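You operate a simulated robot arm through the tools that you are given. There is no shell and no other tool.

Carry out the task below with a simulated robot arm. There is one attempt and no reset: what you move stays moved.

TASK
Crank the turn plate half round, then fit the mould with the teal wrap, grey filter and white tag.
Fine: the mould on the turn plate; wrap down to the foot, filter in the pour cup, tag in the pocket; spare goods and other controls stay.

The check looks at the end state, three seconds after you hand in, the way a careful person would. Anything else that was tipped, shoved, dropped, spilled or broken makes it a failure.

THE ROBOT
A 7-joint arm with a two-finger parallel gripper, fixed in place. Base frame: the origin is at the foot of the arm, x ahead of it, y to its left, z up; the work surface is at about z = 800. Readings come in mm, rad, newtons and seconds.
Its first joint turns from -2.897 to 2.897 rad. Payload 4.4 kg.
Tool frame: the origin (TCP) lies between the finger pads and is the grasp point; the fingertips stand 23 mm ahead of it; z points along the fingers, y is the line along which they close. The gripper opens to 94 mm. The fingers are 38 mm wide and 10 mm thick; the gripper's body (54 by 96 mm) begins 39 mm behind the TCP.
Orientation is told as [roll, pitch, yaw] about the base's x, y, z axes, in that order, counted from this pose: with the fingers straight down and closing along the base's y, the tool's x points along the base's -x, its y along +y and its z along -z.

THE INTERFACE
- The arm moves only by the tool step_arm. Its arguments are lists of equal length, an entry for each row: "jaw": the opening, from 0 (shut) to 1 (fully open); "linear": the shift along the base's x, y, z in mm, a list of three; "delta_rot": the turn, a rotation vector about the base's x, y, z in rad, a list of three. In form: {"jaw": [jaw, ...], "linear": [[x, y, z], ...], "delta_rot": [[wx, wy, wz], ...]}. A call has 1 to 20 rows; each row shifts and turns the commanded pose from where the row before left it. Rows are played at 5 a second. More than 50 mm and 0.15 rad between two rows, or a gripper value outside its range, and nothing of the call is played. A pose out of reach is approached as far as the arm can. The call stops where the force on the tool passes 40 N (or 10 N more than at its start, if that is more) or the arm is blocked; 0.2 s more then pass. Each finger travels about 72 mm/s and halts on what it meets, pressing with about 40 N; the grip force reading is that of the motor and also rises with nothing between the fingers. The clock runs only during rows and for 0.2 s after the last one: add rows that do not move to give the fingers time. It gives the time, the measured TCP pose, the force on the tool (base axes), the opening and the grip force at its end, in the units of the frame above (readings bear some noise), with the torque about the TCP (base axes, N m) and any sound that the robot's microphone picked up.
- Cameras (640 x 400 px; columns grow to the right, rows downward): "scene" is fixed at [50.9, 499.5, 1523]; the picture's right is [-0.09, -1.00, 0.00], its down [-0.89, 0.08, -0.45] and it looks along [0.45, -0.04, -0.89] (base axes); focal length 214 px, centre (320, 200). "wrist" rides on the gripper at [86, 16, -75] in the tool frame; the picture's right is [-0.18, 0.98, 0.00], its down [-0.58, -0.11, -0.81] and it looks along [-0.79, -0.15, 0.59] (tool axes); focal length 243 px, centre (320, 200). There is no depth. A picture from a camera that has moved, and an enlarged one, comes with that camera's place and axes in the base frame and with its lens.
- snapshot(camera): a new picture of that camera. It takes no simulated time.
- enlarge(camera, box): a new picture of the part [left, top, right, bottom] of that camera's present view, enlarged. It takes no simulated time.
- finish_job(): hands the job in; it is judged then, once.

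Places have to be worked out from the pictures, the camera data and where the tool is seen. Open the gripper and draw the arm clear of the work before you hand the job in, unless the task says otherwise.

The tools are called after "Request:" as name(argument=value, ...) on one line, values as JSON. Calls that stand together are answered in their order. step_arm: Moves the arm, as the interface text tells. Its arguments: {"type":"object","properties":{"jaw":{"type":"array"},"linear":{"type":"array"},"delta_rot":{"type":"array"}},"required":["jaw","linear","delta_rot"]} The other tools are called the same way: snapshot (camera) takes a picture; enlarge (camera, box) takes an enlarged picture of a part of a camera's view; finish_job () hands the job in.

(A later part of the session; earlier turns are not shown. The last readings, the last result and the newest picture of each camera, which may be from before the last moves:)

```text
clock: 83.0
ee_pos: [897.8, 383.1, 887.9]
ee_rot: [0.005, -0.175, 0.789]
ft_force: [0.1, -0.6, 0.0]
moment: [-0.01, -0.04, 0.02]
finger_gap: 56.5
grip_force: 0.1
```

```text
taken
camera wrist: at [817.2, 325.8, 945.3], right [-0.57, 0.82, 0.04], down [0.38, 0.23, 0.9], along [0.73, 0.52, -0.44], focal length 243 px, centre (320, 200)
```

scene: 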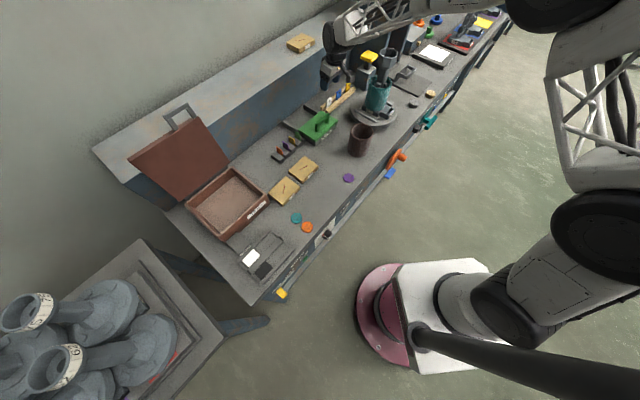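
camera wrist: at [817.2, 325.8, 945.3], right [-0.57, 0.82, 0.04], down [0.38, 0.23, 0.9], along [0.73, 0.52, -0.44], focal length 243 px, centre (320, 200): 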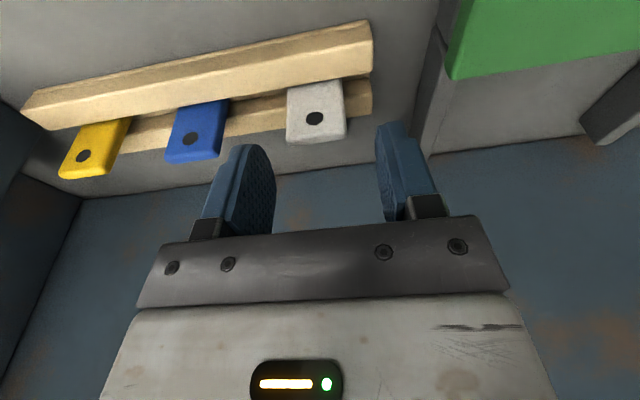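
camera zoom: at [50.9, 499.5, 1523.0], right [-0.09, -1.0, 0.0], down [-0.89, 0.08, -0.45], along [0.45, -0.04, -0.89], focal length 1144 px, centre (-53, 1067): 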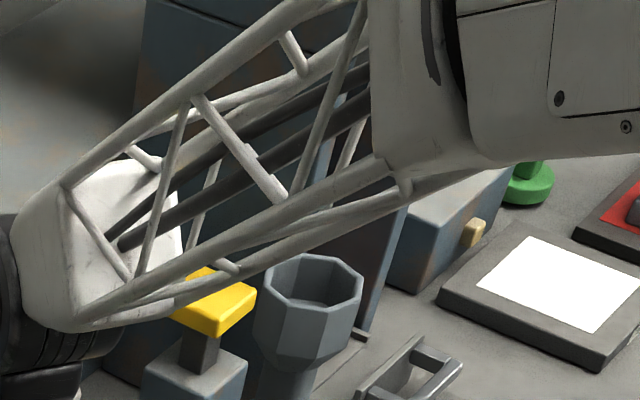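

Chord is still ~50 mm above the rim. I lower the last 20 mm to z≈868 and then look before closing.

Request:
step_arm(jaw=[0.6, 0.6, 0.6], linear=[[0, 0, -10], [0, 0, -10], [0, 0, 0]], delta_rot=[[0, 0, 0], [0, 0, 0], [0, 0, 0]])

Request:
enlarge(camera="scene", box=[330, 0, 450, 75])

Request:
enlarge(camera="wrist", box=[180, 40, 468, 220])

Request:
enlarge(camera="scene", box=[300, 60, 380, 110])

```text
clock: 83.8
ee_pos: [897.8, 384.2, 865.6]
ee_rot: [0.004, -0.177, 0.789]
ft_force: [0.4, -0.3, -0.2]
moment: [0.0, 0.02, 0.0]
finger_gap: 56.3
grip_force: 0.2
```

```text
5.33 times, centred on (390, 38) of scene
camera zoom: at [50.9, 499.5, 1523.0], right [-0.09, -1.0, 0.0], down [-0.89, 0.08, -0.45], along [0.45, -0.04, -0.89], focal length 1144 px, centre (-53, 1067)
```

zoom: 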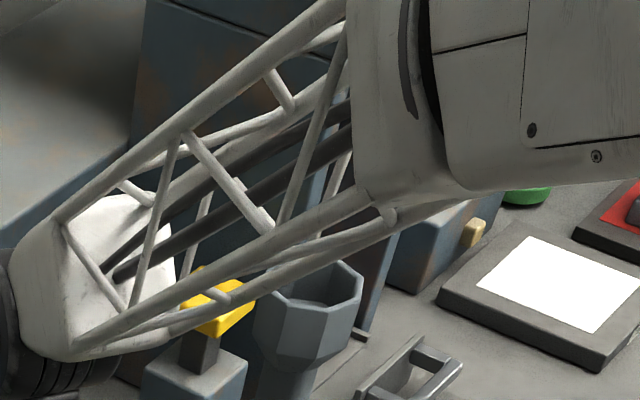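

```text
2.22 times, centred on (324, 130) of wrist
camera zoom: at [816.9, 325.7, 924.6], right [-0.57, 0.82, 0.04], down [0.38, 0.23, 0.9], along [0.73, 0.52, -0.44], focal length 539 px, centre (311, 356)
```

zoom: 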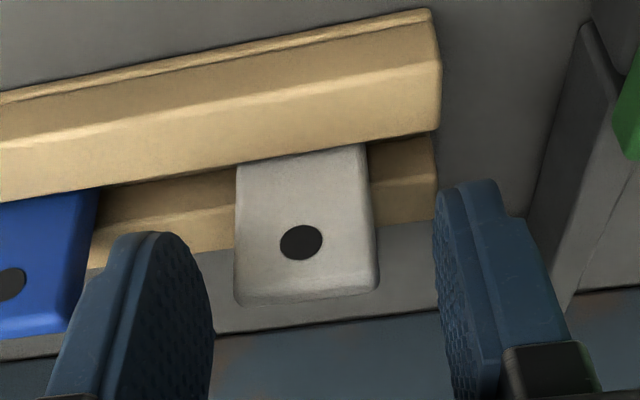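

```text
8.00 times, centred on (340, 85) of scene
camera zoom: at [50.9, 499.5, 1523.0], right [-0.09, -1.0, 0.0], down [-0.89, 0.08, -0.45], along [0.45, -0.04, -0.89], focal length 1716 px, centre (160, 1120)
```

zoom: 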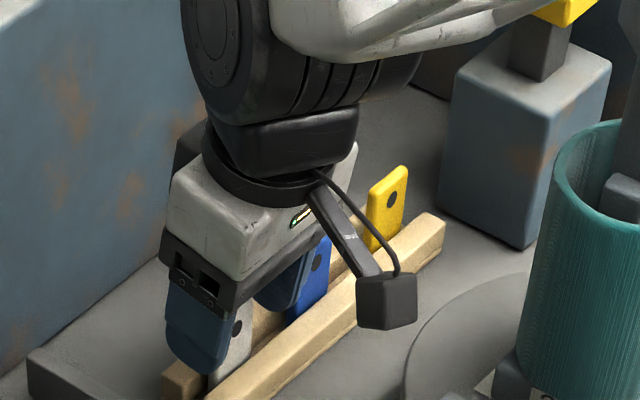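

The tag sits between the fingers. I shift +1.5 mm along the bench to centre, then close on the tag's side edges.

Request:
step_arm(jaw=[0.6, 0.5, 0.42, 0.37, 0.33, 0.28, 0.28, 0.28], linear=[[1.2, -1.2, 0], [0, 0, 0], [0, 0, 0], [0, 0, 0], [0, 0, 0], [0, 0, 0], [0, 0, 0], [0, 0, 0]], delta_rot=[[0, 0, 0], [0, 0, 0], [0, 0, 0], [0, 0, 0], [0, 0, 0], [0, 0, 0], [0, 0, 0], [0, 0, 0]])

Request:
enlarge(camera="wrist", box=[180, 40, 468, 220])

```text
clock: 85.6
ee_pos: [899.6, 382.5, 866.3]
ee_rot: [0.003, -0.177, 0.789]
ft_force: [0.3, -0.7, -0.1]
moment: [-0.02, 0.0, -0.01]
finger_gap: 32.2
grip_force: 39.6
```

```text
2.22 times, centred on (324, 130) of wrist
camera zoom: at [818.0, 324.4, 924.7], right [-0.57, 0.82, 0.04], down [0.38, 0.23, 0.9], along [0.73, 0.52, -0.44], focal length 539 px, centre (311, 356)
```

zoom: 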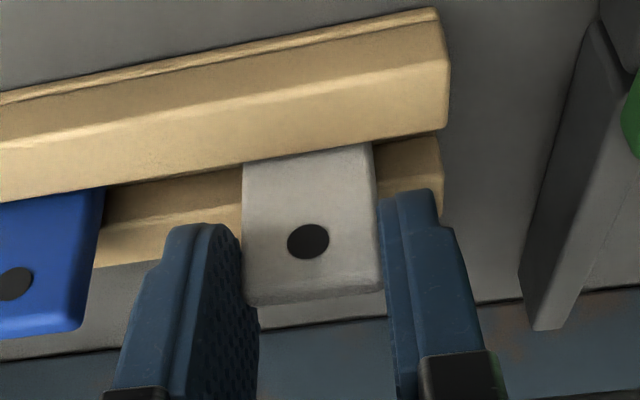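

Gripped at 32.2 mm with full force. I lift straight up, slowly at first.

Request:
step_arm(jaw=[0.28, 0.28, 0.28, 0.28, 0.28, 0.28], linear=[[0, 0, 6], [0, 0, 10], [0, 0, 14], [0, 0, 20], [0, 0, 25], [0, 0, 0]], delta_rot=[[0, 0, 0], [0, 0, 0], [0, 0, 0], [0, 0, 0], [0, 0, 0], [0, 0, 0]])

Request:
snapshot(camera="wrist")

Request:
enlarge(camera="scene", box=[290, 30, 386, 120])

```text
clock: 87.0
ee_pos: [899.5, 381.2, 941.6]
ee_rot: [0.004, -0.176, 0.788]
ft_force: [0.3, -0.7, 0.5]
moment: [0.01, 0.0, 0.02]
finger_gap: 32.1
grip_force: 40.2
```

```text
taken
camera wrist: at [818.8, 323.0, 1001.1], right [-0.57, 0.82, 0.04], down [0.38, 0.23, 0.9], along [0.73, 0.52, -0.44], focal length 243 px, centre (320, 200)
```

wrist: 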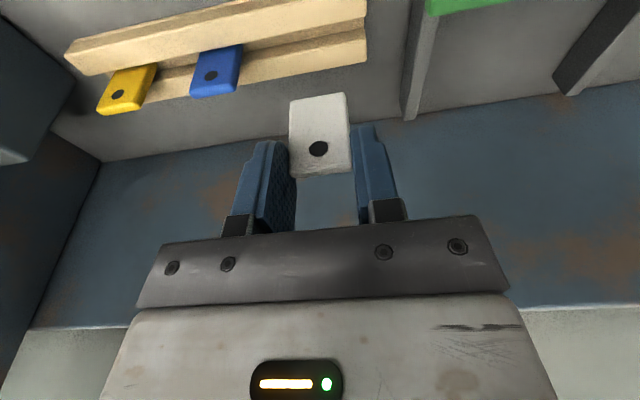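

```text
4.44 times, centred on (338, 75) of scene
camera zoom: at [50.9, 499.5, 1523.0], right [-0.09, -1.0, 0.0], down [-0.89, 0.08, -0.45], along [0.45, -0.04, -0.89], focal length 953 px, centre (240, 756)
```

zoom: 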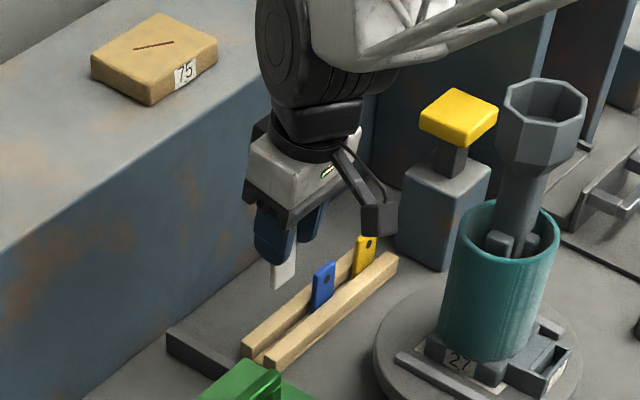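

The tag is out and held upright (spans ~54 mm below the TCP). I rise, go around the left side of the mould, and come in front of the pocket.

Request:
step_arm(jaw=[0.28, 0.28, 0.28, 0.28, 0.28, 0.28, 0.28, 0.28, 0.28, 0.28, 0.28, 0.28, 0.28], linear=[[0, 0, 23], [0, 0, 25], [0, 0, 25], [-23.3, 23.3, 0], [-23.3, 23.3, 0], [-30, -30, 0], [-34, -34, 0], [-34, -34, 0], [-34, -34, 0], [-34, -34, 0], [-34, -34, 0], [-34, -34, 0], [0, 0, 0]], delta_rot=[[0, 0, 0], [0, 0, 0], [0, 0, 0], [0, 0, 0], [0, 0, 0], [0, 0, 0], [0, 0, 0], [0, 0, 0], [0, 0, 0], [0, 0, 0], [0, 0, 0], [0, 0, 0], [0, 0, 0]])

Request:
snapshot(camera="scene")

Request:
snapshot(camera="wrist")

```text
clock: 89.8
ee_pos: [618.6, 192.0, 1015.4]
ee_rot: [0.003, -0.177, 0.789]
ft_force: [1.2, -0.6, -0.9]
moment: [0.01, 0.0, 0.01]
finger_gap: 32.2
grip_force: 39.3
```

```text
taken
```

scene: 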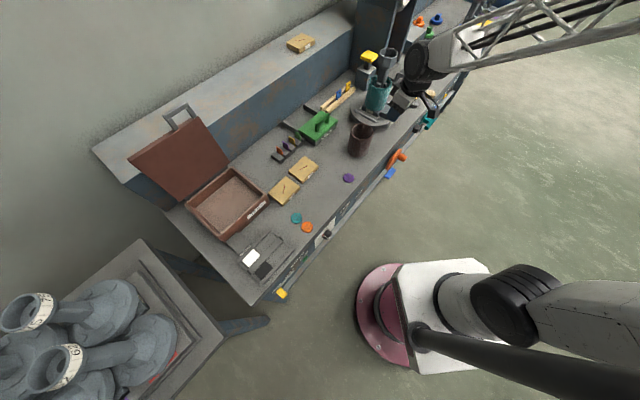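

```text
taken
camera wrist: at [537.5, 133.8, 1073.4], right [-0.57, 0.82, 0.04], down [0.38, 0.23, 0.9], along [0.73, 0.52, -0.44], focal length 243 px, centre (320, 200)
```

wrist: 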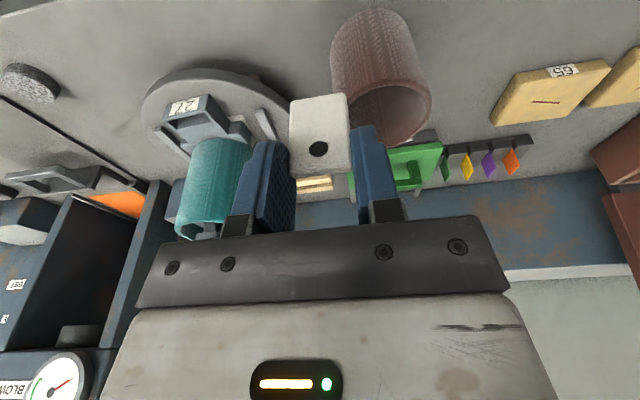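

Path went cleanly. Now I slide along to in front of the pocket and turn +4° to match the pocket's orientation.

Request:
step_arm(jaw=[0.28, 0.28, 0.28, 0.28, 0.28, 0.28], linear=[[20, -20, 0], [27, -27, -5], [27, -27, -10], [24, -24, -10], [10, -10, -5], [0, 0, 0]], delta_rot=[[0, 0, 0.014], [0, 0, 0.014], [0, 0, 0.014], [0, 0, 0.014], [0, 0, 0.014], [0, 0, 0]])

Request:
snapshot(camera="wrist")

Request:
enlarge(camera="wrist", box=[240, 20, 400, 190])

Request:
enlarge(camera="scene", box=[340, 40, 452, 130])

```text
clock: 91.2
ee_pos: [729.2, 85.2, 983.2]
ee_rot: [0.003, -0.176, 0.86]
ft_force: [-0.9, -0.4, -0.6]
moment: [0.02, -0.04, 0.03]
finger_gap: 31.9
grip_force: 40.2
```

```text
taken
camera wrist: at [652.5, 21.6, 1041.6], right [-0.63, 0.78, 0.04], down [0.37, 0.25, 0.9], along [0.69, 0.57, -0.44], focal length 243 px, centre (320, 200)
```

wrist: 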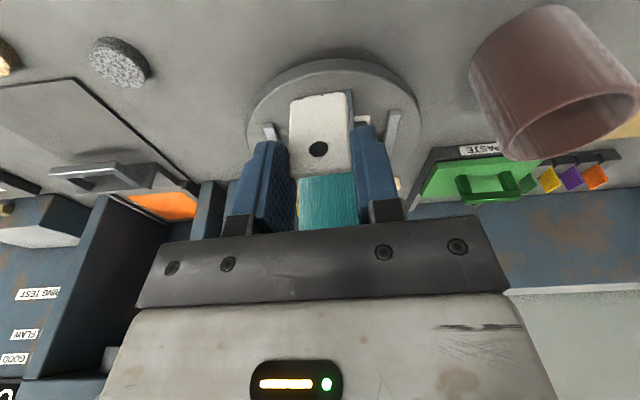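

```text
2.35 times, centred on (320, 105) of wrist
camera zoom: at [652.5, 21.6, 1041.6], right [-0.63, 0.78, 0.04], down [0.37, 0.25, 0.9], along [0.69, 0.57, -0.44], focal length 571 px, centre (320, 424)
```

zoom: 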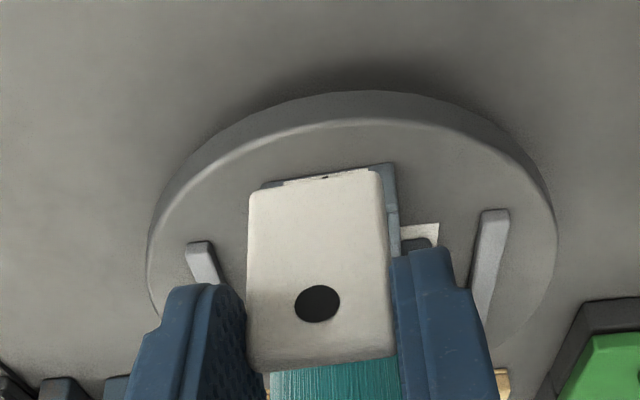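

```text
4.44 times, centred on (396, 85) of scene
camera zoom: at [50.9, 499.5, 1523.0], right [-0.09, -1.0, 0.0], down [-0.89, 0.08, -0.45], along [0.45, -0.04, -0.89], focal length 953 px, centre (-18, 711)
```

zoom: 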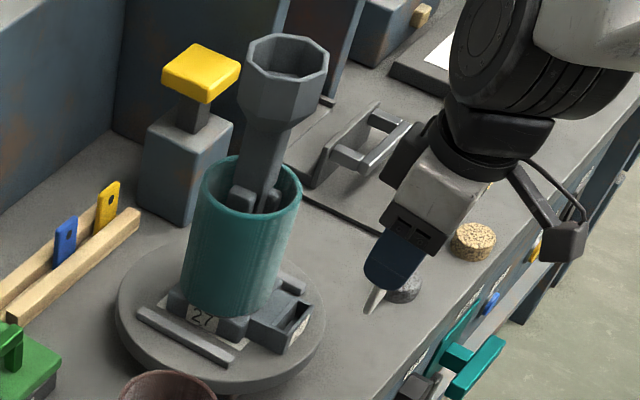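

The tag is aligned in heading. Slot centre triangulates to (778,134.5), rim z≈876.5. I move to hover with the tag's lower end ~13 mm above the rim.

Request:
step_arm(jaw=[0.28, 0.28, 0.28, 0.28, 0.28, 0.28], linear=[[17, 17, 0], [17, 17, 0], [16.6, 16.8, 0], [0, 0, -20], [0, 0, -18], [0, 0, 0]], delta_rot=[[0, 0, 0], [0, 0, 0], [0, 0, 0], [0, 0, 0], [0, 0, 0], [0, 0, 0]])

Request:
enlarge(camera="scene", box=[356, 85, 420, 125])

Request:
enlarge(camera="wrist", box=[220, 20, 420, 190])

```text
clock: 92.6
ee_pos: [778.8, 135.1, 947.6]
ee_rot: [0.003, -0.178, 0.858]
ft_force: [-1.2, -0.1, 0.3]
moment: [0.02, 0.01, -0.02]
finger_gap: 32.1
grip_force: 40.2
```

```text
10.00 times, centred on (388, 105) of scene
camera zoom: at [50.9, 499.5, 1523.0], right [-0.09, -1.0, 0.0], down [-0.89, 0.08, -0.45], along [0.45, -0.04, -0.89], focal length 2145 px, centre (-360, 1150)
```

zoom: 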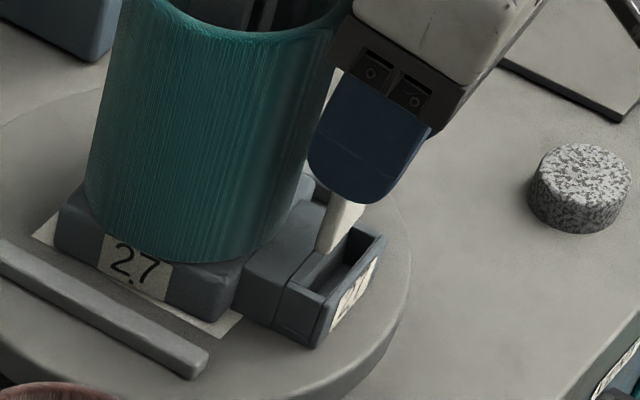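

```text
2.35 times, centred on (320, 105) of wrist
camera zoom: at [701.8, 73.1, 1005.2], right [-0.63, 0.78, 0.04], down [0.37, 0.25, 0.9], along [0.69, 0.57, -0.44], focal length 571 px, centre (320, 424)
```

zoom: 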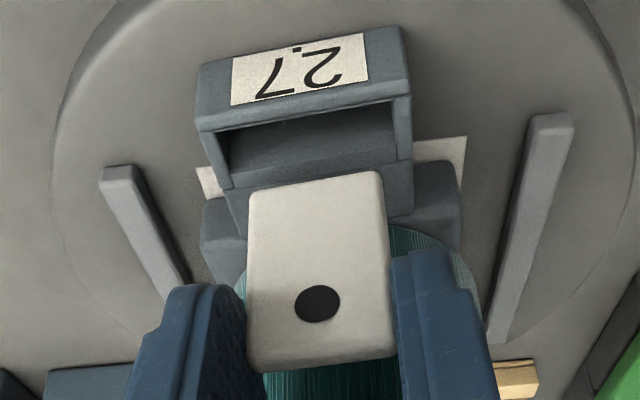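

The slot is 44×16 mm and the tag is within ~3 mm of its centre, heading matched. I shift ~2 mm and lower the tag into the slot in small rows.

Request:
step_arm(jaw=[0.28, 0.28, 0.28, 0.28, 0.28, 0.28, 0.28], linear=[[2.1, 0.1, 0], [0, 0, -5], [0, 0, -5], [0, 0, -4], [0, 0, -4], [0, 0, -4], [0, 0, 0]], delta_rot=[[0, 0, 0], [0, 0, 0], [0, 0, 0], [0, 0, 0], [0, 0, 0], [0, 0, 0], [0, 0, 0]])

Request:
enlarge(camera="scene", box=[356, 85, 420, 125])

Request:
enlarge(camera="wrist", box=[220, 20, 420, 190])

```text
clock: 93.9
ee_pos: [781.3, 136.9, 930.9]
ee_rot: [-0.001, -0.181, 0.858]
ft_force: [0.0, -1.0, 8.4]
moment: [0.01, -0.05, -0.03]
finger_gap: 32.1
grip_force: 40.5
stopped in row 6: the force on the tool passed its limit at 42 N (the readings are from after the stop); the commanded pose is now the measured one
```

```text
10.00 times, centred on (388, 105) of scene
camera zoom: at [50.9, 499.5, 1523.0], right [-0.09, -1.0, 0.0], down [-0.89, 0.08, -0.45], along [0.45, -0.04, -0.89], focal length 2145 px, centre (-360, 1150)
```

zoom: 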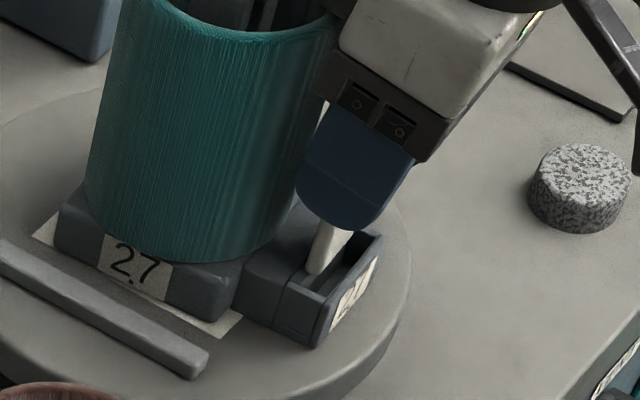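

```text
2.35 times, centred on (320, 105) of wrist
camera zoom: at [704.5, 73.2, 989.4], right [-0.63, 0.78, 0.03], down [0.36, 0.25, 0.9], along [0.69, 0.57, -0.44], focal length 571 px, centre (320, 424)
```

zoom: 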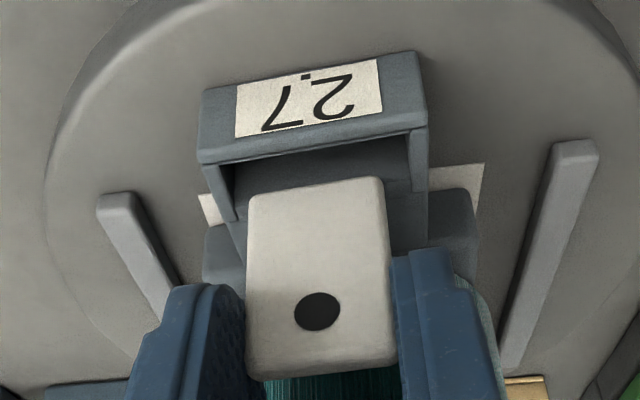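

The tag's back lower edge landed on the slot's rear rim (contact at rim height); the front face is what I had measured. I lift 5 mm, shift ~6 mm toward the front of the slot, and check.

Request:
step_arm(jaw=[0.28, 0.28, 0.28, 0.28], linear=[[0, 0, 5], [-2.5, -1.8, 0], [-2.5, -1.8, 0], [0, 0, 0]], delta_rot=[[0, 0, 0], [0, 0, 0], [0, 0, 0], [0, 0, 0]])

Request:
enlarge(camera="scene", box=[356, 85, 420, 125])

Request:
enlarge(camera="wrist", box=[220, 20, 420, 190])

```text
clock: 94.9
ee_pos: [775.2, 133.1, 933.7]
ee_rot: [0.0, -0.178, 0.858]
ft_force: [-0.6, -0.1, 0.0]
moment: [-0.03, 0.0, -0.03]
finger_gap: 32.0
grip_force: 39.7
```

```text
10.00 times, centred on (388, 105) of scene
camera zoom: at [50.9, 499.5, 1523.0], right [-0.09, -1.0, 0.0], down [-0.89, 0.08, -0.45], along [0.45, -0.04, -0.89], focal length 2145 px, centre (-360, 1150)
```

zoom: 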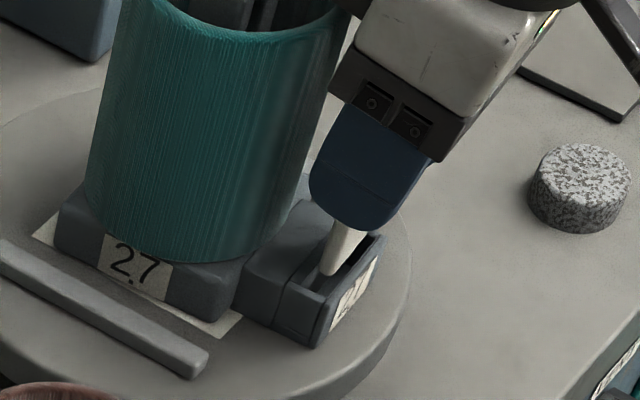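

```text
2.35 times, centred on (320, 105) of wrist
camera zoom: at [699.2, 69.9, 993.5], right [-0.63, 0.78, 0.03], down [0.36, 0.25, 0.9], along [0.69, 0.57, -0.44], focal length 571 px, centre (320, 424)
```

zoom: 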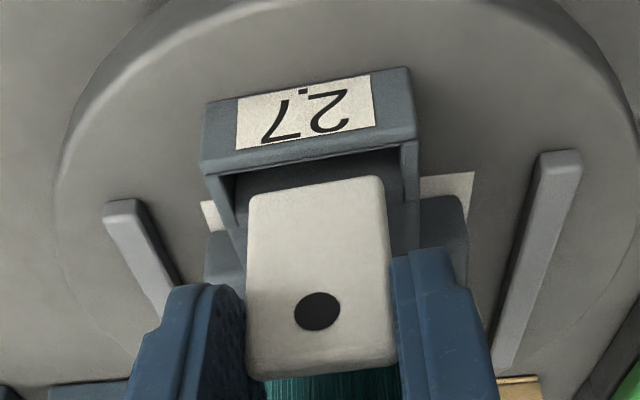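

Now the tag's end is over the slot with margins on all sides. I lower it in 3 mm rows.

Request:
step_arm(jaw=[0.28, 0.28, 0.28, 0.28, 0.28, 0.28, 0.28], linear=[[0, 0, -3], [0, 0, -3], [0, 0, -3], [0, 0, -3], [0, 0, -3], [0, 0, -3], [0, 0, 0]], delta_rot=[[0, 0, 0], [0, 0, 0], [0, 0, 0], [0, 0, 0], [0, 0, 0], [0, 0, 0], [0, 0, 0]])

Request:
enlarge(camera="scene", box=[356, 85, 420, 125])

Request:
enlarge(camera="wrist", box=[220, 20, 420, 190])

```text
clock: 96.0
ee_pos: [778.1, 133.0, 926.5]
ee_rot: [-0.003, -0.185, 0.86]
ft_force: [-1.7, 0.1, 10.5]
moment: [0.29, -0.33, 0.06]
finger_gap: 32.2
grip_force: 39.8
stopped in row 5: the force on the tool passed its limit at 46 N (the readings are from after the stop); the commanded pose is now the measured one
```

```text
10.00 times, centred on (388, 105) of scene
camera zoom: at [50.9, 499.5, 1523.0], right [-0.09, -1.0, 0.0], down [-0.89, 0.08, -0.45], along [0.45, -0.04, -0.89], focal length 2145 px, centre (-360, 1150)
```

zoom: 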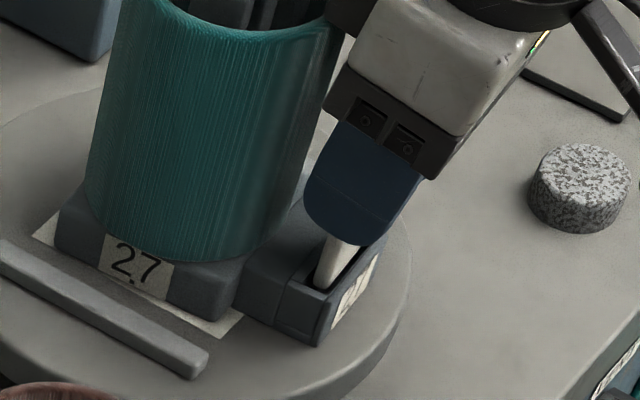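

```text
2.35 times, centred on (320, 105) of wrist
camera zoom: at [700.6, 69.2, 984.3], right [-0.63, 0.78, 0.03], down [0.36, 0.25, 0.9], along [0.69, 0.57, -0.44], focal length 571 px, centre (320, 424)
```

zoom: 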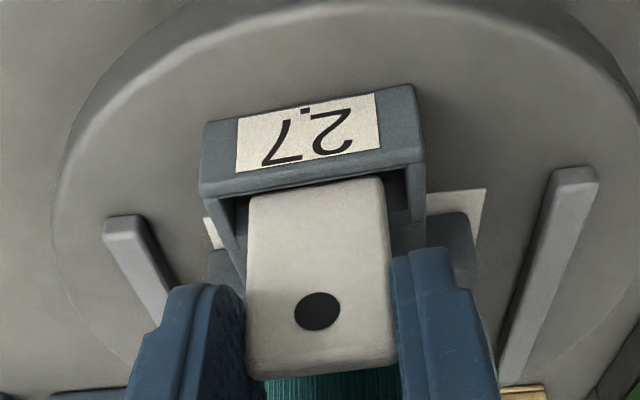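

It stopped again (46 N) after ~9 mm, with a torque suggesting a contact forward of the TCP. I look closely at the hand, wrap and cup for any touching before doing anything else.

Request:
enlarge(camera="scene", box=[350, 35, 446, 95])

Request:
enlarge(camera="scene", box=[372, 95, 404, 115])

Request:
snapshot(camera="wrist")

```text
6.67 times, centred on (398, 65) of scene
camera zoom: at [50.9, 499.5, 1523.0], right [-0.09, -1.0, 0.0], down [-0.89, 0.08, -0.45], along [0.45, -0.04, -0.89], focal length 1430 px, centre (-200, 1100)
```

zoom: 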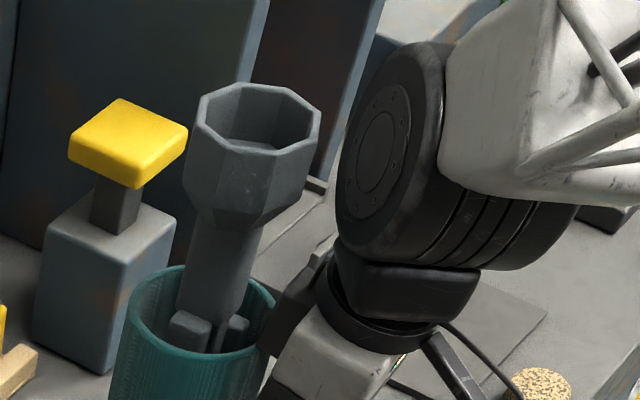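

```text
16.00 times, centred on (388, 105) of scene
camera zoom: at [50.9, 499.5, 1523.0], right [-0.09, -1.0, 0.0], down [-0.89, 0.08, -0.45], along [0.45, -0.04, -0.89], focal length 3432 px, centre (-768, 1720)
```

zoom: 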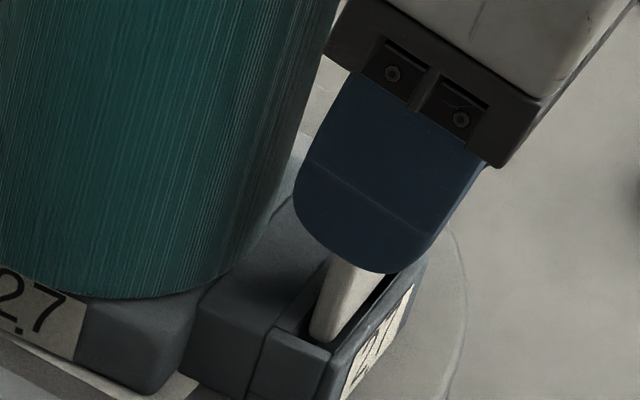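

```text
taken
camera wrist: at [700.6, 69.2, 984.3], right [-0.63, 0.78, 0.03], down [0.36, 0.25, 0.9], along [0.69, 0.57, -0.44], focal length 243 px, centre (320, 200)
```

wrist: 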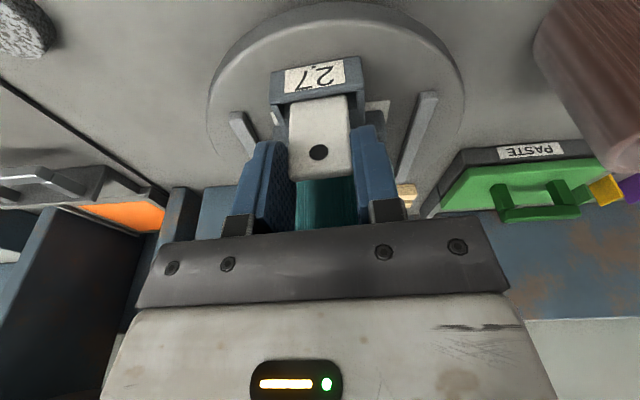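

A dark box on the hand's front side came down on the wrap's rim. I back up at once, lean the tool back 15° more (so that box stays well clear) and reposition for a slightly tilted insertion.

Request:
step_arm(jaw=[0.28, 0.28, 0.28, 0.28, 0.28, 0.28], linear=[[0, 0, 10], [0, 0, 20], [-3.5, -3, 0], [-3.4, -3, 0], [0, 0, 0], [0, 0, 0]], delta_rot=[[0, 0, 0], [0, 0, 0], [0.0992, -0.0854, 0], [0.0992, -0.0854, 0], [0, 0, 0], [0, 0, 0]])

Request:
enlarge(camera="scene", box=[340, 40, 436, 125])

Request:
enlarge(camera="scene", box=[356, 85, 420, 125])

Request:
enlarge(camera="wrist", box=[220, 40, 420, 210])

```text
clock: 97.5
ee_pos: [770.4, 127.1, 955.4]
ee_rot: [-0.004, -0.447, 0.86]
ft_force: [-0.3, -0.3, -1.2]
moment: [-0.01, 0.03, -0.01]
finger_gap: 32.0
grip_force: 40.4
```

```text
4.71 times, centred on (388, 82) of scene
camera zoom: at [50.9, 499.5, 1523.0], right [-0.09, -1.0, 0.0], down [-0.89, 0.08, -0.45], along [0.45, -0.04, -0.89], focal length 1009 px, centre (0, 753)
```

zoom: 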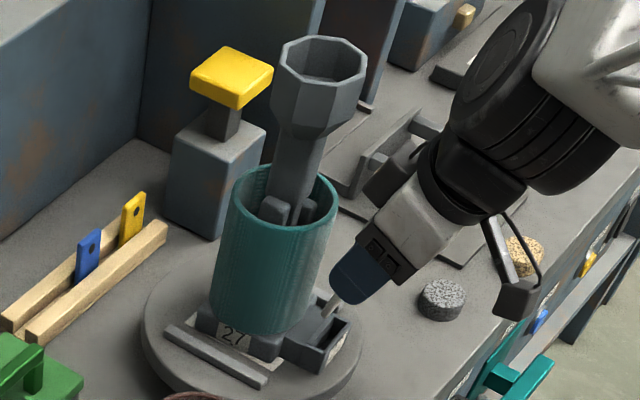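

```text
10.00 times, centred on (388, 105) of scene
camera zoom: at [50.9, 499.5, 1523.0], right [-0.09, -1.0, 0.0], down [-0.89, 0.08, -0.45], along [0.45, -0.04, -0.89], focal length 2145 px, centre (-360, 1150)
```

zoom: 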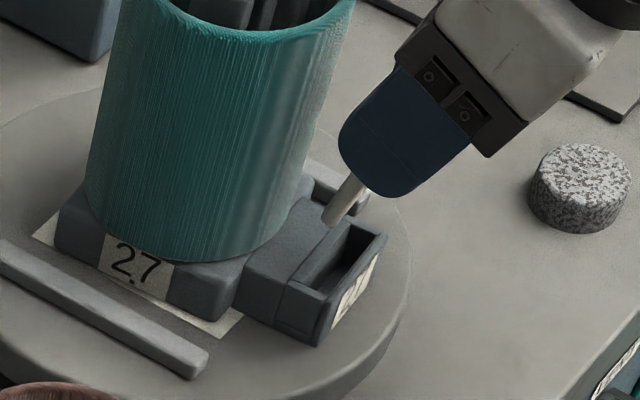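

```text
2.35 times, centred on (320, 125) of wrist
camera zoom: at [685.6, 55.1, 985.3], right [-0.64, 0.77, 0.08], down [0.2, 0.06, 0.98], along [0.75, 0.64, -0.19], focal length 571 px, centre (320, 376)
```

zoom: 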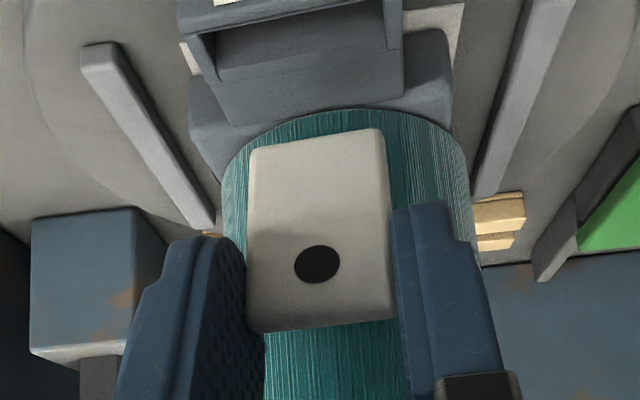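

The hand is now clear of the wrap and everything is still in place. Tag's lower end computes to ~2–3 mm behind slot centre, laterally centred. I lower to just above the rim and check.

Request:
step_arm(jaw=[0.28, 0.28, 0.28, 0.28], linear=[[0, 0, -8], [0, 0, -8], [0, 0, -7], [0, 0, 0]], delta_rot=[[0, 0, 0], [0, 0, 0], [0, 0, 0], [0, 0, 0]])

Request:
enlarge(camera="scene", box=[368, 90, 408, 115])

Request:
enlarge(camera="wrist", box=[220, 20, 420, 190])

```text
clock: 98.5
ee_pos: [770.6, 127.0, 931.7]
ee_rot: [-0.004, -0.446, 0.86]
ft_force: [0.5, 0.7, -0.9]
moment: [-0.02, -0.03, -0.02]
finger_gap: 32.4
grip_force: 39.7
```

```text
16.00 times, centred on (388, 102) of scene
camera zoom: at [50.9, 499.5, 1523.0], right [-0.09, -1.0, 0.0], down [-0.89, 0.08, -0.45], along [0.45, -0.04, -0.89], focal length 3432 px, centre (-768, 1760)
```

zoom: 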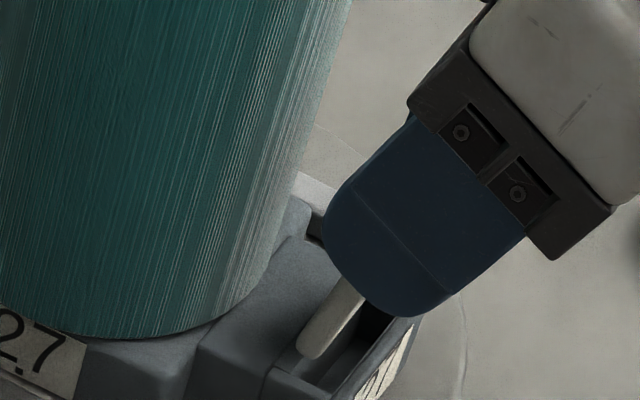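

```text
2.35 times, centred on (320, 105) of wrist
camera zoom: at [685.2, 55.3, 961.6], right [-0.64, 0.77, 0.08], down [0.2, 0.06, 0.98], along [0.75, 0.64, -0.19], focal length 571 px, centre (320, 424)
```

zoom: 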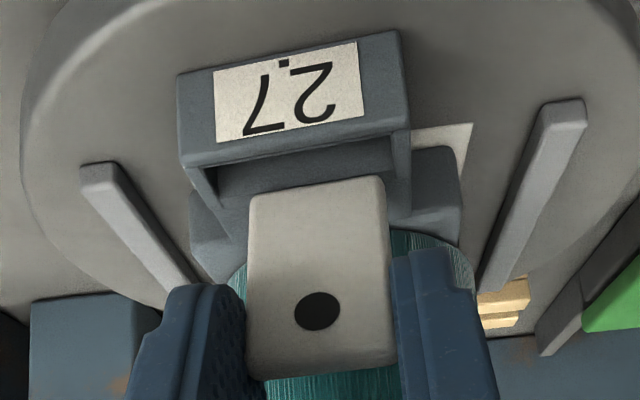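

The tag's end is above the slot with ~5 mm margins front and back. A ~2 mm tweak, then lower into the pocket in 2.5 mm rows.

Request:
step_arm(jaw=[0.28, 0.28, 0.28, 0.28, 0.28, 0.28, 0.28], linear=[[1.8, -0.2, 0], [0, 0, -3], [0, 0, -3], [0, 0, -2.5], [0, 0, -2.5], [0, 0, -2.5], [0, 0, 0]], delta_rot=[[0, 0, 0], [0, 0, 0], [0, 0, 0], [0, 0, 0], [0, 0, 0], [0, 0, 0], [0, 0, 0]])

Request:
enlarge(camera="scene", box=[368, 90, 408, 115])

Request:
enlarge(camera="wrist", box=[220, 20, 420, 190])

```text
clock: 99.4
ee_pos: [773.9, 126.9, 928.2]
ee_rot: [-0.007, -0.453, 0.86]
ft_force: [-0.7, -0.9, 6.7]
moment: [0.03, -0.08, 0.0]
finger_gap: 32.2
grip_force: 39.6
stopped in row 4: the force on the tool passed its limit at 45 N (the readings are from after the stop); the commanded pose is now the measured one
```

```text
16.00 times, centred on (388, 102) of scene
camera zoom: at [50.9, 499.5, 1523.0], right [-0.09, -1.0, 0.0], down [-0.89, 0.08, -0.45], along [0.45, -0.04, -0.89], focal length 3432 px, centre (-768, 1760)
```

zoom: 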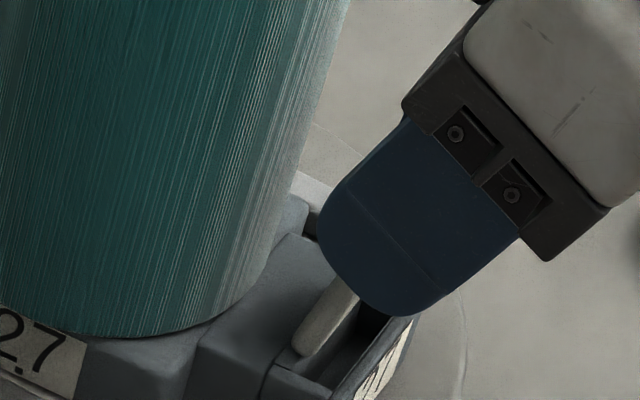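

```text
2.35 times, centred on (320, 105) of wrist
camera zoom: at [688.7, 54.8, 958.2], right [-0.64, 0.77, 0.07], down [0.19, 0.06, 0.98], along [0.75, 0.64, -0.19], focal length 571 px, centre (320, 424)
```

zoom: 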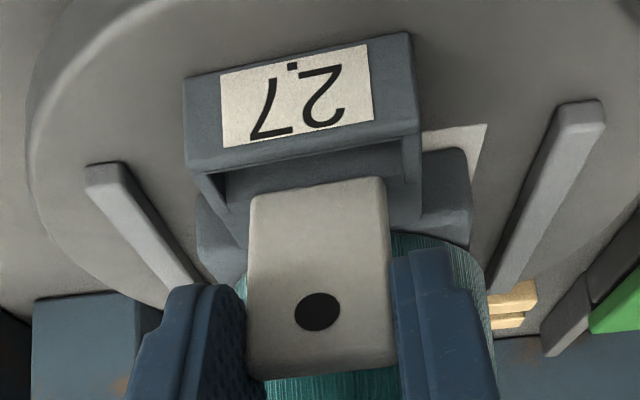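

The rear rim caught the tag again: the slot is really ~12 mm wide, centred at ≈(776.3,134.4). I lift 8 mm and reduce the tilt to 18° (tag 8° off vertical), which swings the tag's foot ~7 mm forward into the slot, while the hand still clears the wrap.

Request:
step_arm(jaw=[0.28, 0.28, 0.28, 0.28], linear=[[0, 0, 8], [0.3, 0.3, 0], [0.2, 0.2, 0], [0, 0, 0]], delta_rot=[[0, 0, 0], [-0.0504, 0.0434, 0], [-0.0504, 0.0434, 0], [0, 0, 0]])

Request:
enlarge(camera="scene", box=[368, 90, 408, 115])

Request:
enlarge(camera="wrist", box=[220, 20, 420, 190])

Request:
enlarge(camera="scene", box=[360, 60, 424, 100])

```text
clock: 100.4
ee_pos: [772.9, 127.0, 936.3]
ee_rot: [-0.006, -0.315, 0.861]
ft_force: [-0.6, 0.2, 0.2]
moment: [-0.02, 0.02, 0.0]
finger_gap: 32.0
grip_force: 39.7
```

```text
16.00 times, centred on (388, 102) of scene
camera zoom: at [50.9, 499.5, 1523.0], right [-0.09, -1.0, 0.0], down [-0.89, 0.08, -0.45], along [0.45, -0.04, -0.89], focal length 3432 px, centre (-768, 1760)
```

zoom: 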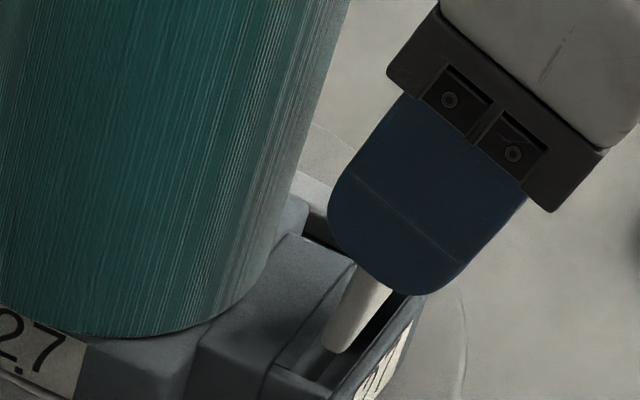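

```text
2.35 times, centred on (320, 105) of wrist
camera zoom: at [691.2, 58.5, 980.1], right [-0.63, 0.77, 0.05], down [0.28, 0.16, 0.95], along [0.73, 0.61, -0.32], focal length 571 px, centre (320, 424)
```

zoom: 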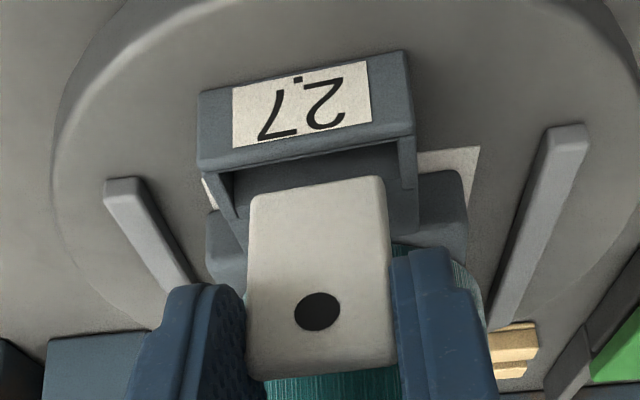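

```text
10.00 times, centred on (392, 80) of scene
camera zoom: at [50.9, 499.5, 1523.0], right [-0.09, -1.0, 0.0], down [-0.89, 0.08, -0.45], along [0.45, -0.04, -0.89], focal length 2145 px, centre (-400, 1400)
```

zoom: 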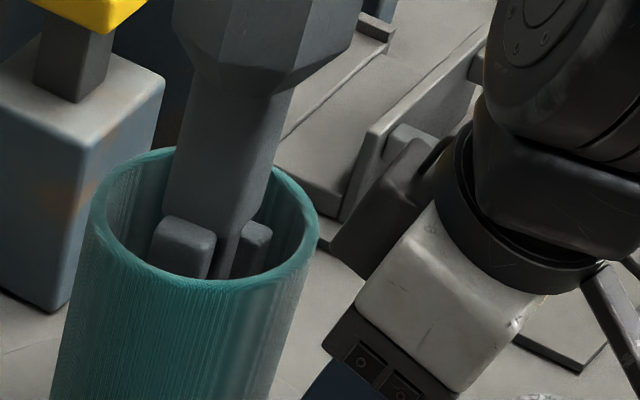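

Now the tag's lower edge lies inside the slot's opening (front margin ~2 mm, rear ~4 mm), and the hand's box clears the wrap by >1 cm. I nudge 1 mm back and lower.

Request:
step_arm(jaw=[0.28, 0.28, 0.28, 0.28, 0.28, 0.28, 0.28], linear=[[0.65, 0.76, 0], [0, 0, -3], [0, 0, -3], [0, 0, -2.5], [0, 0, -2.5], [0, 0, -2.5], [0, 0, 0]], delta_rot=[[0, 0, 0], [0, 0, 0], [0, 0, 0], [0, 0, 0], [0, 0, 0], [0, 0, 0], [0, 0, 0]])

Request:
enlarge(camera="scene", box=[368, 90, 408, 115])

Request:
enlarge(camera="wrist", box=[220, 20, 420, 190])

```text
clock: 102.0
ee_pos: [774.3, 129.0, 922.2]
ee_rot: [-0.007, -0.317, 0.863]
ft_force: [-0.7, -2.9, -0.1]
moment: [-0.09, 0.05, -0.03]
finger_gap: 31.8
grip_force: 40.3
```

```text
16.00 times, centred on (388, 102) of scene
camera zoom: at [50.9, 499.5, 1523.0], right [-0.09, -1.0, 0.0], down [-0.89, 0.08, -0.45], along [0.45, -0.04, -0.89], focal length 3432 px, centre (-768, 1760)
```

zoom: 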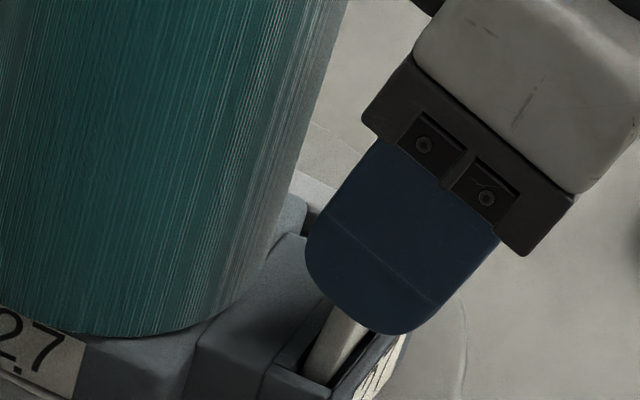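

```text
2.35 times, centred on (320, 105) of wrist
camera zoom: at [693.0, 60.0, 966.4], right [-0.63, 0.77, 0.05], down [0.28, 0.16, 0.95], along [0.73, 0.61, -0.32], focal length 571 px, centre (320, 424)
```

zoom: 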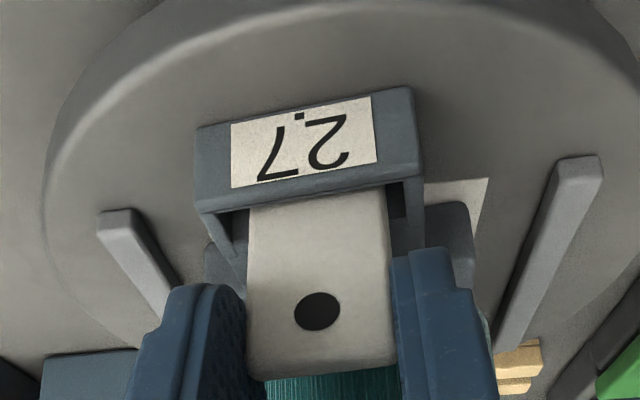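

The tag has entered the slot (the front wall now hides its lower edge). I continue down gently.

Request:
step_arm(jaw=[0.28, 0.28, 0.28, 0.28, 0.28, 0.28], linear=[[0, 0, -2.5], [0, 0, -2.5], [0, 0, -2], [0, 0, -2], [0, 0, -2], [0, 0, 0]], delta_rot=[[0, 0, 0], [0, 0, 0], [0, 0, 0], [0, 0, 0], [0, 0, 0], [0, 0, 0]])

Request:
enlarge(camera="scene", box=[368, 90, 408, 115])

Request:
enlarge(camera="wrist", box=[220, 20, 420, 190])

```text
clock: 103.4
ee_pos: [773.7, 127.4, 911.8]
ee_rot: [-0.007, -0.316, 0.862]
ft_force: [1.0, 0.3, 1.0]
moment: [-0.04, -0.06, 0.03]
finger_gap: 32.4
grip_force: 39.6
```

```text
16.00 times, centred on (388, 102) of scene
camera zoom: at [50.9, 499.5, 1523.0], right [-0.09, -1.0, 0.0], down [-0.89, 0.08, -0.45], along [0.45, -0.04, -0.89], focal length 3432 px, centre (-768, 1760)
```

zoom: 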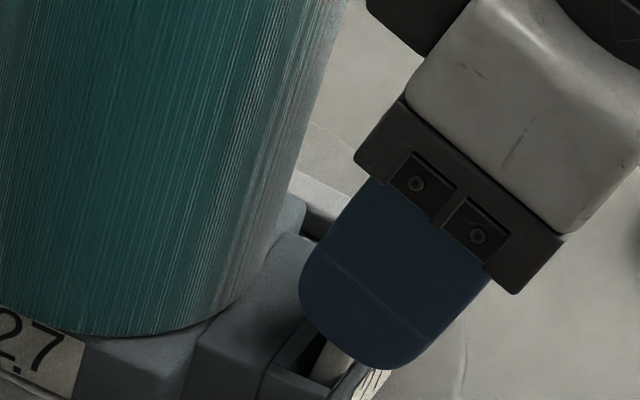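

```text
2.35 times, centred on (320, 105) of wrist
camera zoom: at [692.1, 59.1, 956.1], right [-0.63, 0.77, 0.05], down [0.27, 0.16, 0.95], along [0.73, 0.61, -0.31], focal length 571 px, centre (320, 424)
```

zoom: 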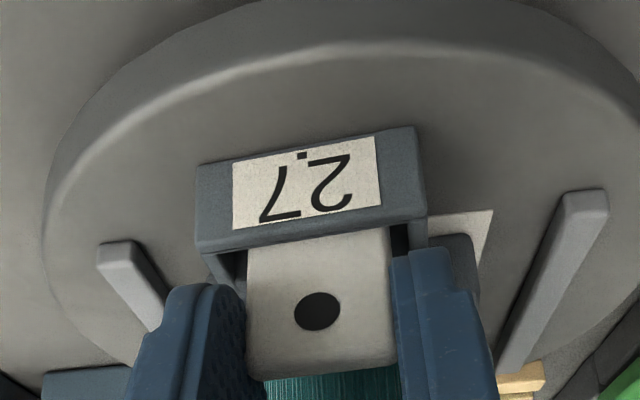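

Tag bottom is now ~16 mm below the rim with no load. Two more 2 mm rows, then I release.

Request:
step_arm(jaw=[0.28, 0.28, 0.28], linear=[[0, 0, -2], [0, 0, -2], [0, 0, 0]], delta_rot=[[0, 0, 0], [0, 0, 0], [0, 0, 0]])

Request:
enlarge(camera="wrist", box=[220, 20, 420, 190])

```text
clock: 104.0
ee_pos: [776.5, 128.1, 911.8]
ee_rot: [-0.011, -0.321, 0.862]
ft_force: [-1.5, -1.2, 5.4]
moment: [-0.01, 0.02, 0.04]
finger_gap: 32.2
grip_force: 40.0
stopped in row 2: the force on the tool passed its limit at 45 N (the readings are from after the stop); the commanded pose is now the measured one
```

```text
2.35 times, centred on (320, 105) of wrist
camera zoom: at [693.7, 59.3, 955.3], right [-0.63, 0.77, 0.05], down [0.27, 0.16, 0.95], along [0.73, 0.61, -0.31], focal length 571 px, centre (320, 424)
```

zoom: 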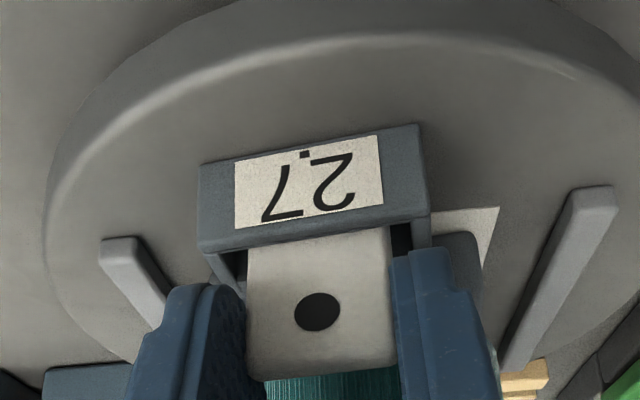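

The tag stands on the pocket floor. I relieve slightly and open the fingers.

Request:
step_arm(jaw=[0.28, 0.34, 0.38, 0.44, 0.5, 0.5], linear=[[0, 0, 0.8], [0, 0, 0], [0, 0, 0], [0, 0, 0], [0, 0, 0], [0, 0, 0]], delta_rot=[[0, 0, 0], [0, 0, 0], [0, 0, 0], [0, 0, 0], [0, 0, 0], [0, 0, 0]])

Request:
enlarge(camera="wrist", box=[220, 20, 420, 190])

Request:
enlarge(camera="scene", box=[360, 85, 424, 125])

```text
clock: 105.4
ee_pos: [774.9, 128.8, 911.2]
ee_rot: [-0.009, -0.319, 0.861]
ft_force: [-0.6, 1.1, 0.8]
moment: [0.03, 0.01, 0.0]
finger_gap: 47.1
grip_force: 0.1
```

```text
2.35 times, centred on (320, 105) of wrist
camera zoom: at [693.3, 59.1, 955.9], right [-0.63, 0.77, 0.05], down [0.27, 0.16, 0.95], along [0.73, 0.61, -0.31], focal length 571 px, centre (320, 424)
```

zoom: 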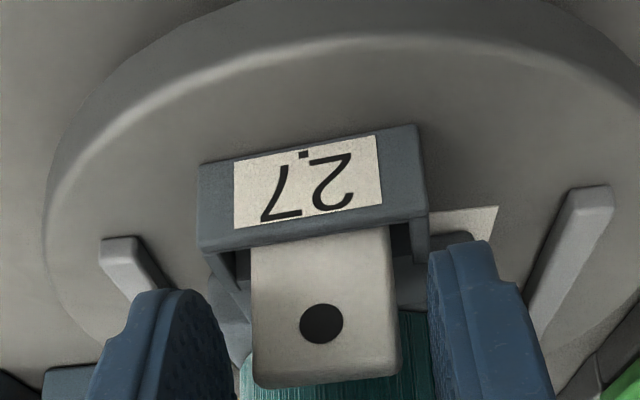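

```text
10.00 times, centred on (392, 105) of scene
camera zoom: at [50.9, 499.5, 1523.0], right [-0.09, -1.0, 0.0], down [-0.89, 0.08, -0.45], along [0.45, -0.04, -0.89], focal length 2145 px, centre (-400, 1150)
```

zoom: 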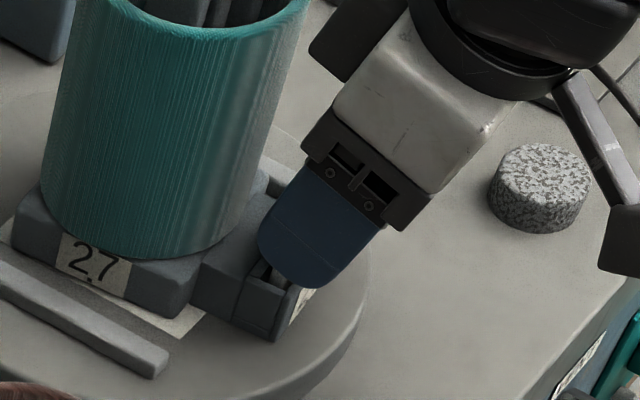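

The tag stays in the pocket, leaning slightly on its front wall. I draw the gripper straight up and then back.

Request:
step_arm(jaw=[0.5, 0.5, 0.5, 0.5, 0.5, 0.5], linear=[[0, 0, 12], [0, 0, 20], [0, 0, 30], [-10, -10, 30], [-25, -25, 20], [0, 0, 0]], delta_rot=[[0, 0, 0], [0, 0, 0], [0, 0, 0], [0, 0, 0], [0, 0, 0], [0, 0, 0]])

Request:
snapshot(camera="wrist")

Request:
enlarge(camera="scene", box=[356, 80, 420, 125])

```text
clock: 106.8
ee_pos: [739.0, 92.0, 1020.0]
ee_rot: [-0.009, -0.318, 0.863]
ft_force: [0.6, 0.9, -0.3]
moment: [0.02, -0.01, -0.02]
finger_gap: 46.8
grip_force: 0.1
```

```text
taken
camera wrist: at [658.3, 23.8, 1064.2], right [-0.63, 0.77, 0.05], down [0.27, 0.16, 0.95], along [0.73, 0.61, -0.31], focal length 243 px, centre (320, 200)
```

wrist: 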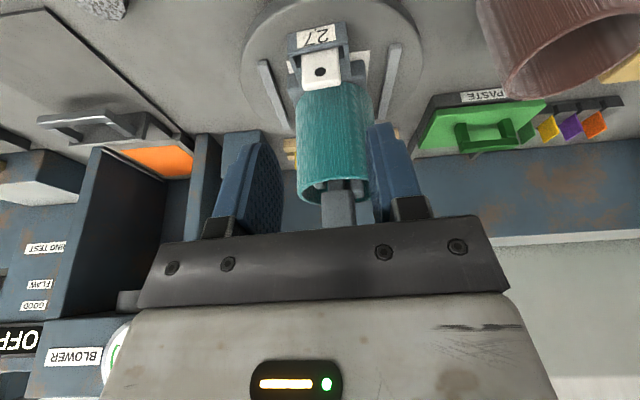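

```text
8.89 times, centred on (388, 102) of scene
camera zoom: at [50.9, 499.5, 1523.0], right [-0.09, -1.0, 0.0], down [-0.89, 0.08, -0.45], along [0.45, -0.04, -0.89], focal length 1906 px, centre (-284, 1067)
```

zoom: 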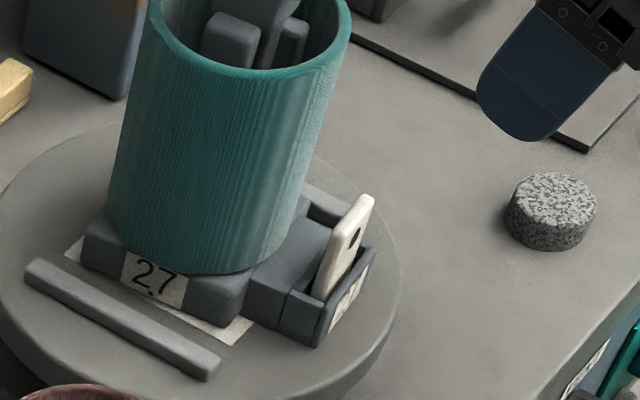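

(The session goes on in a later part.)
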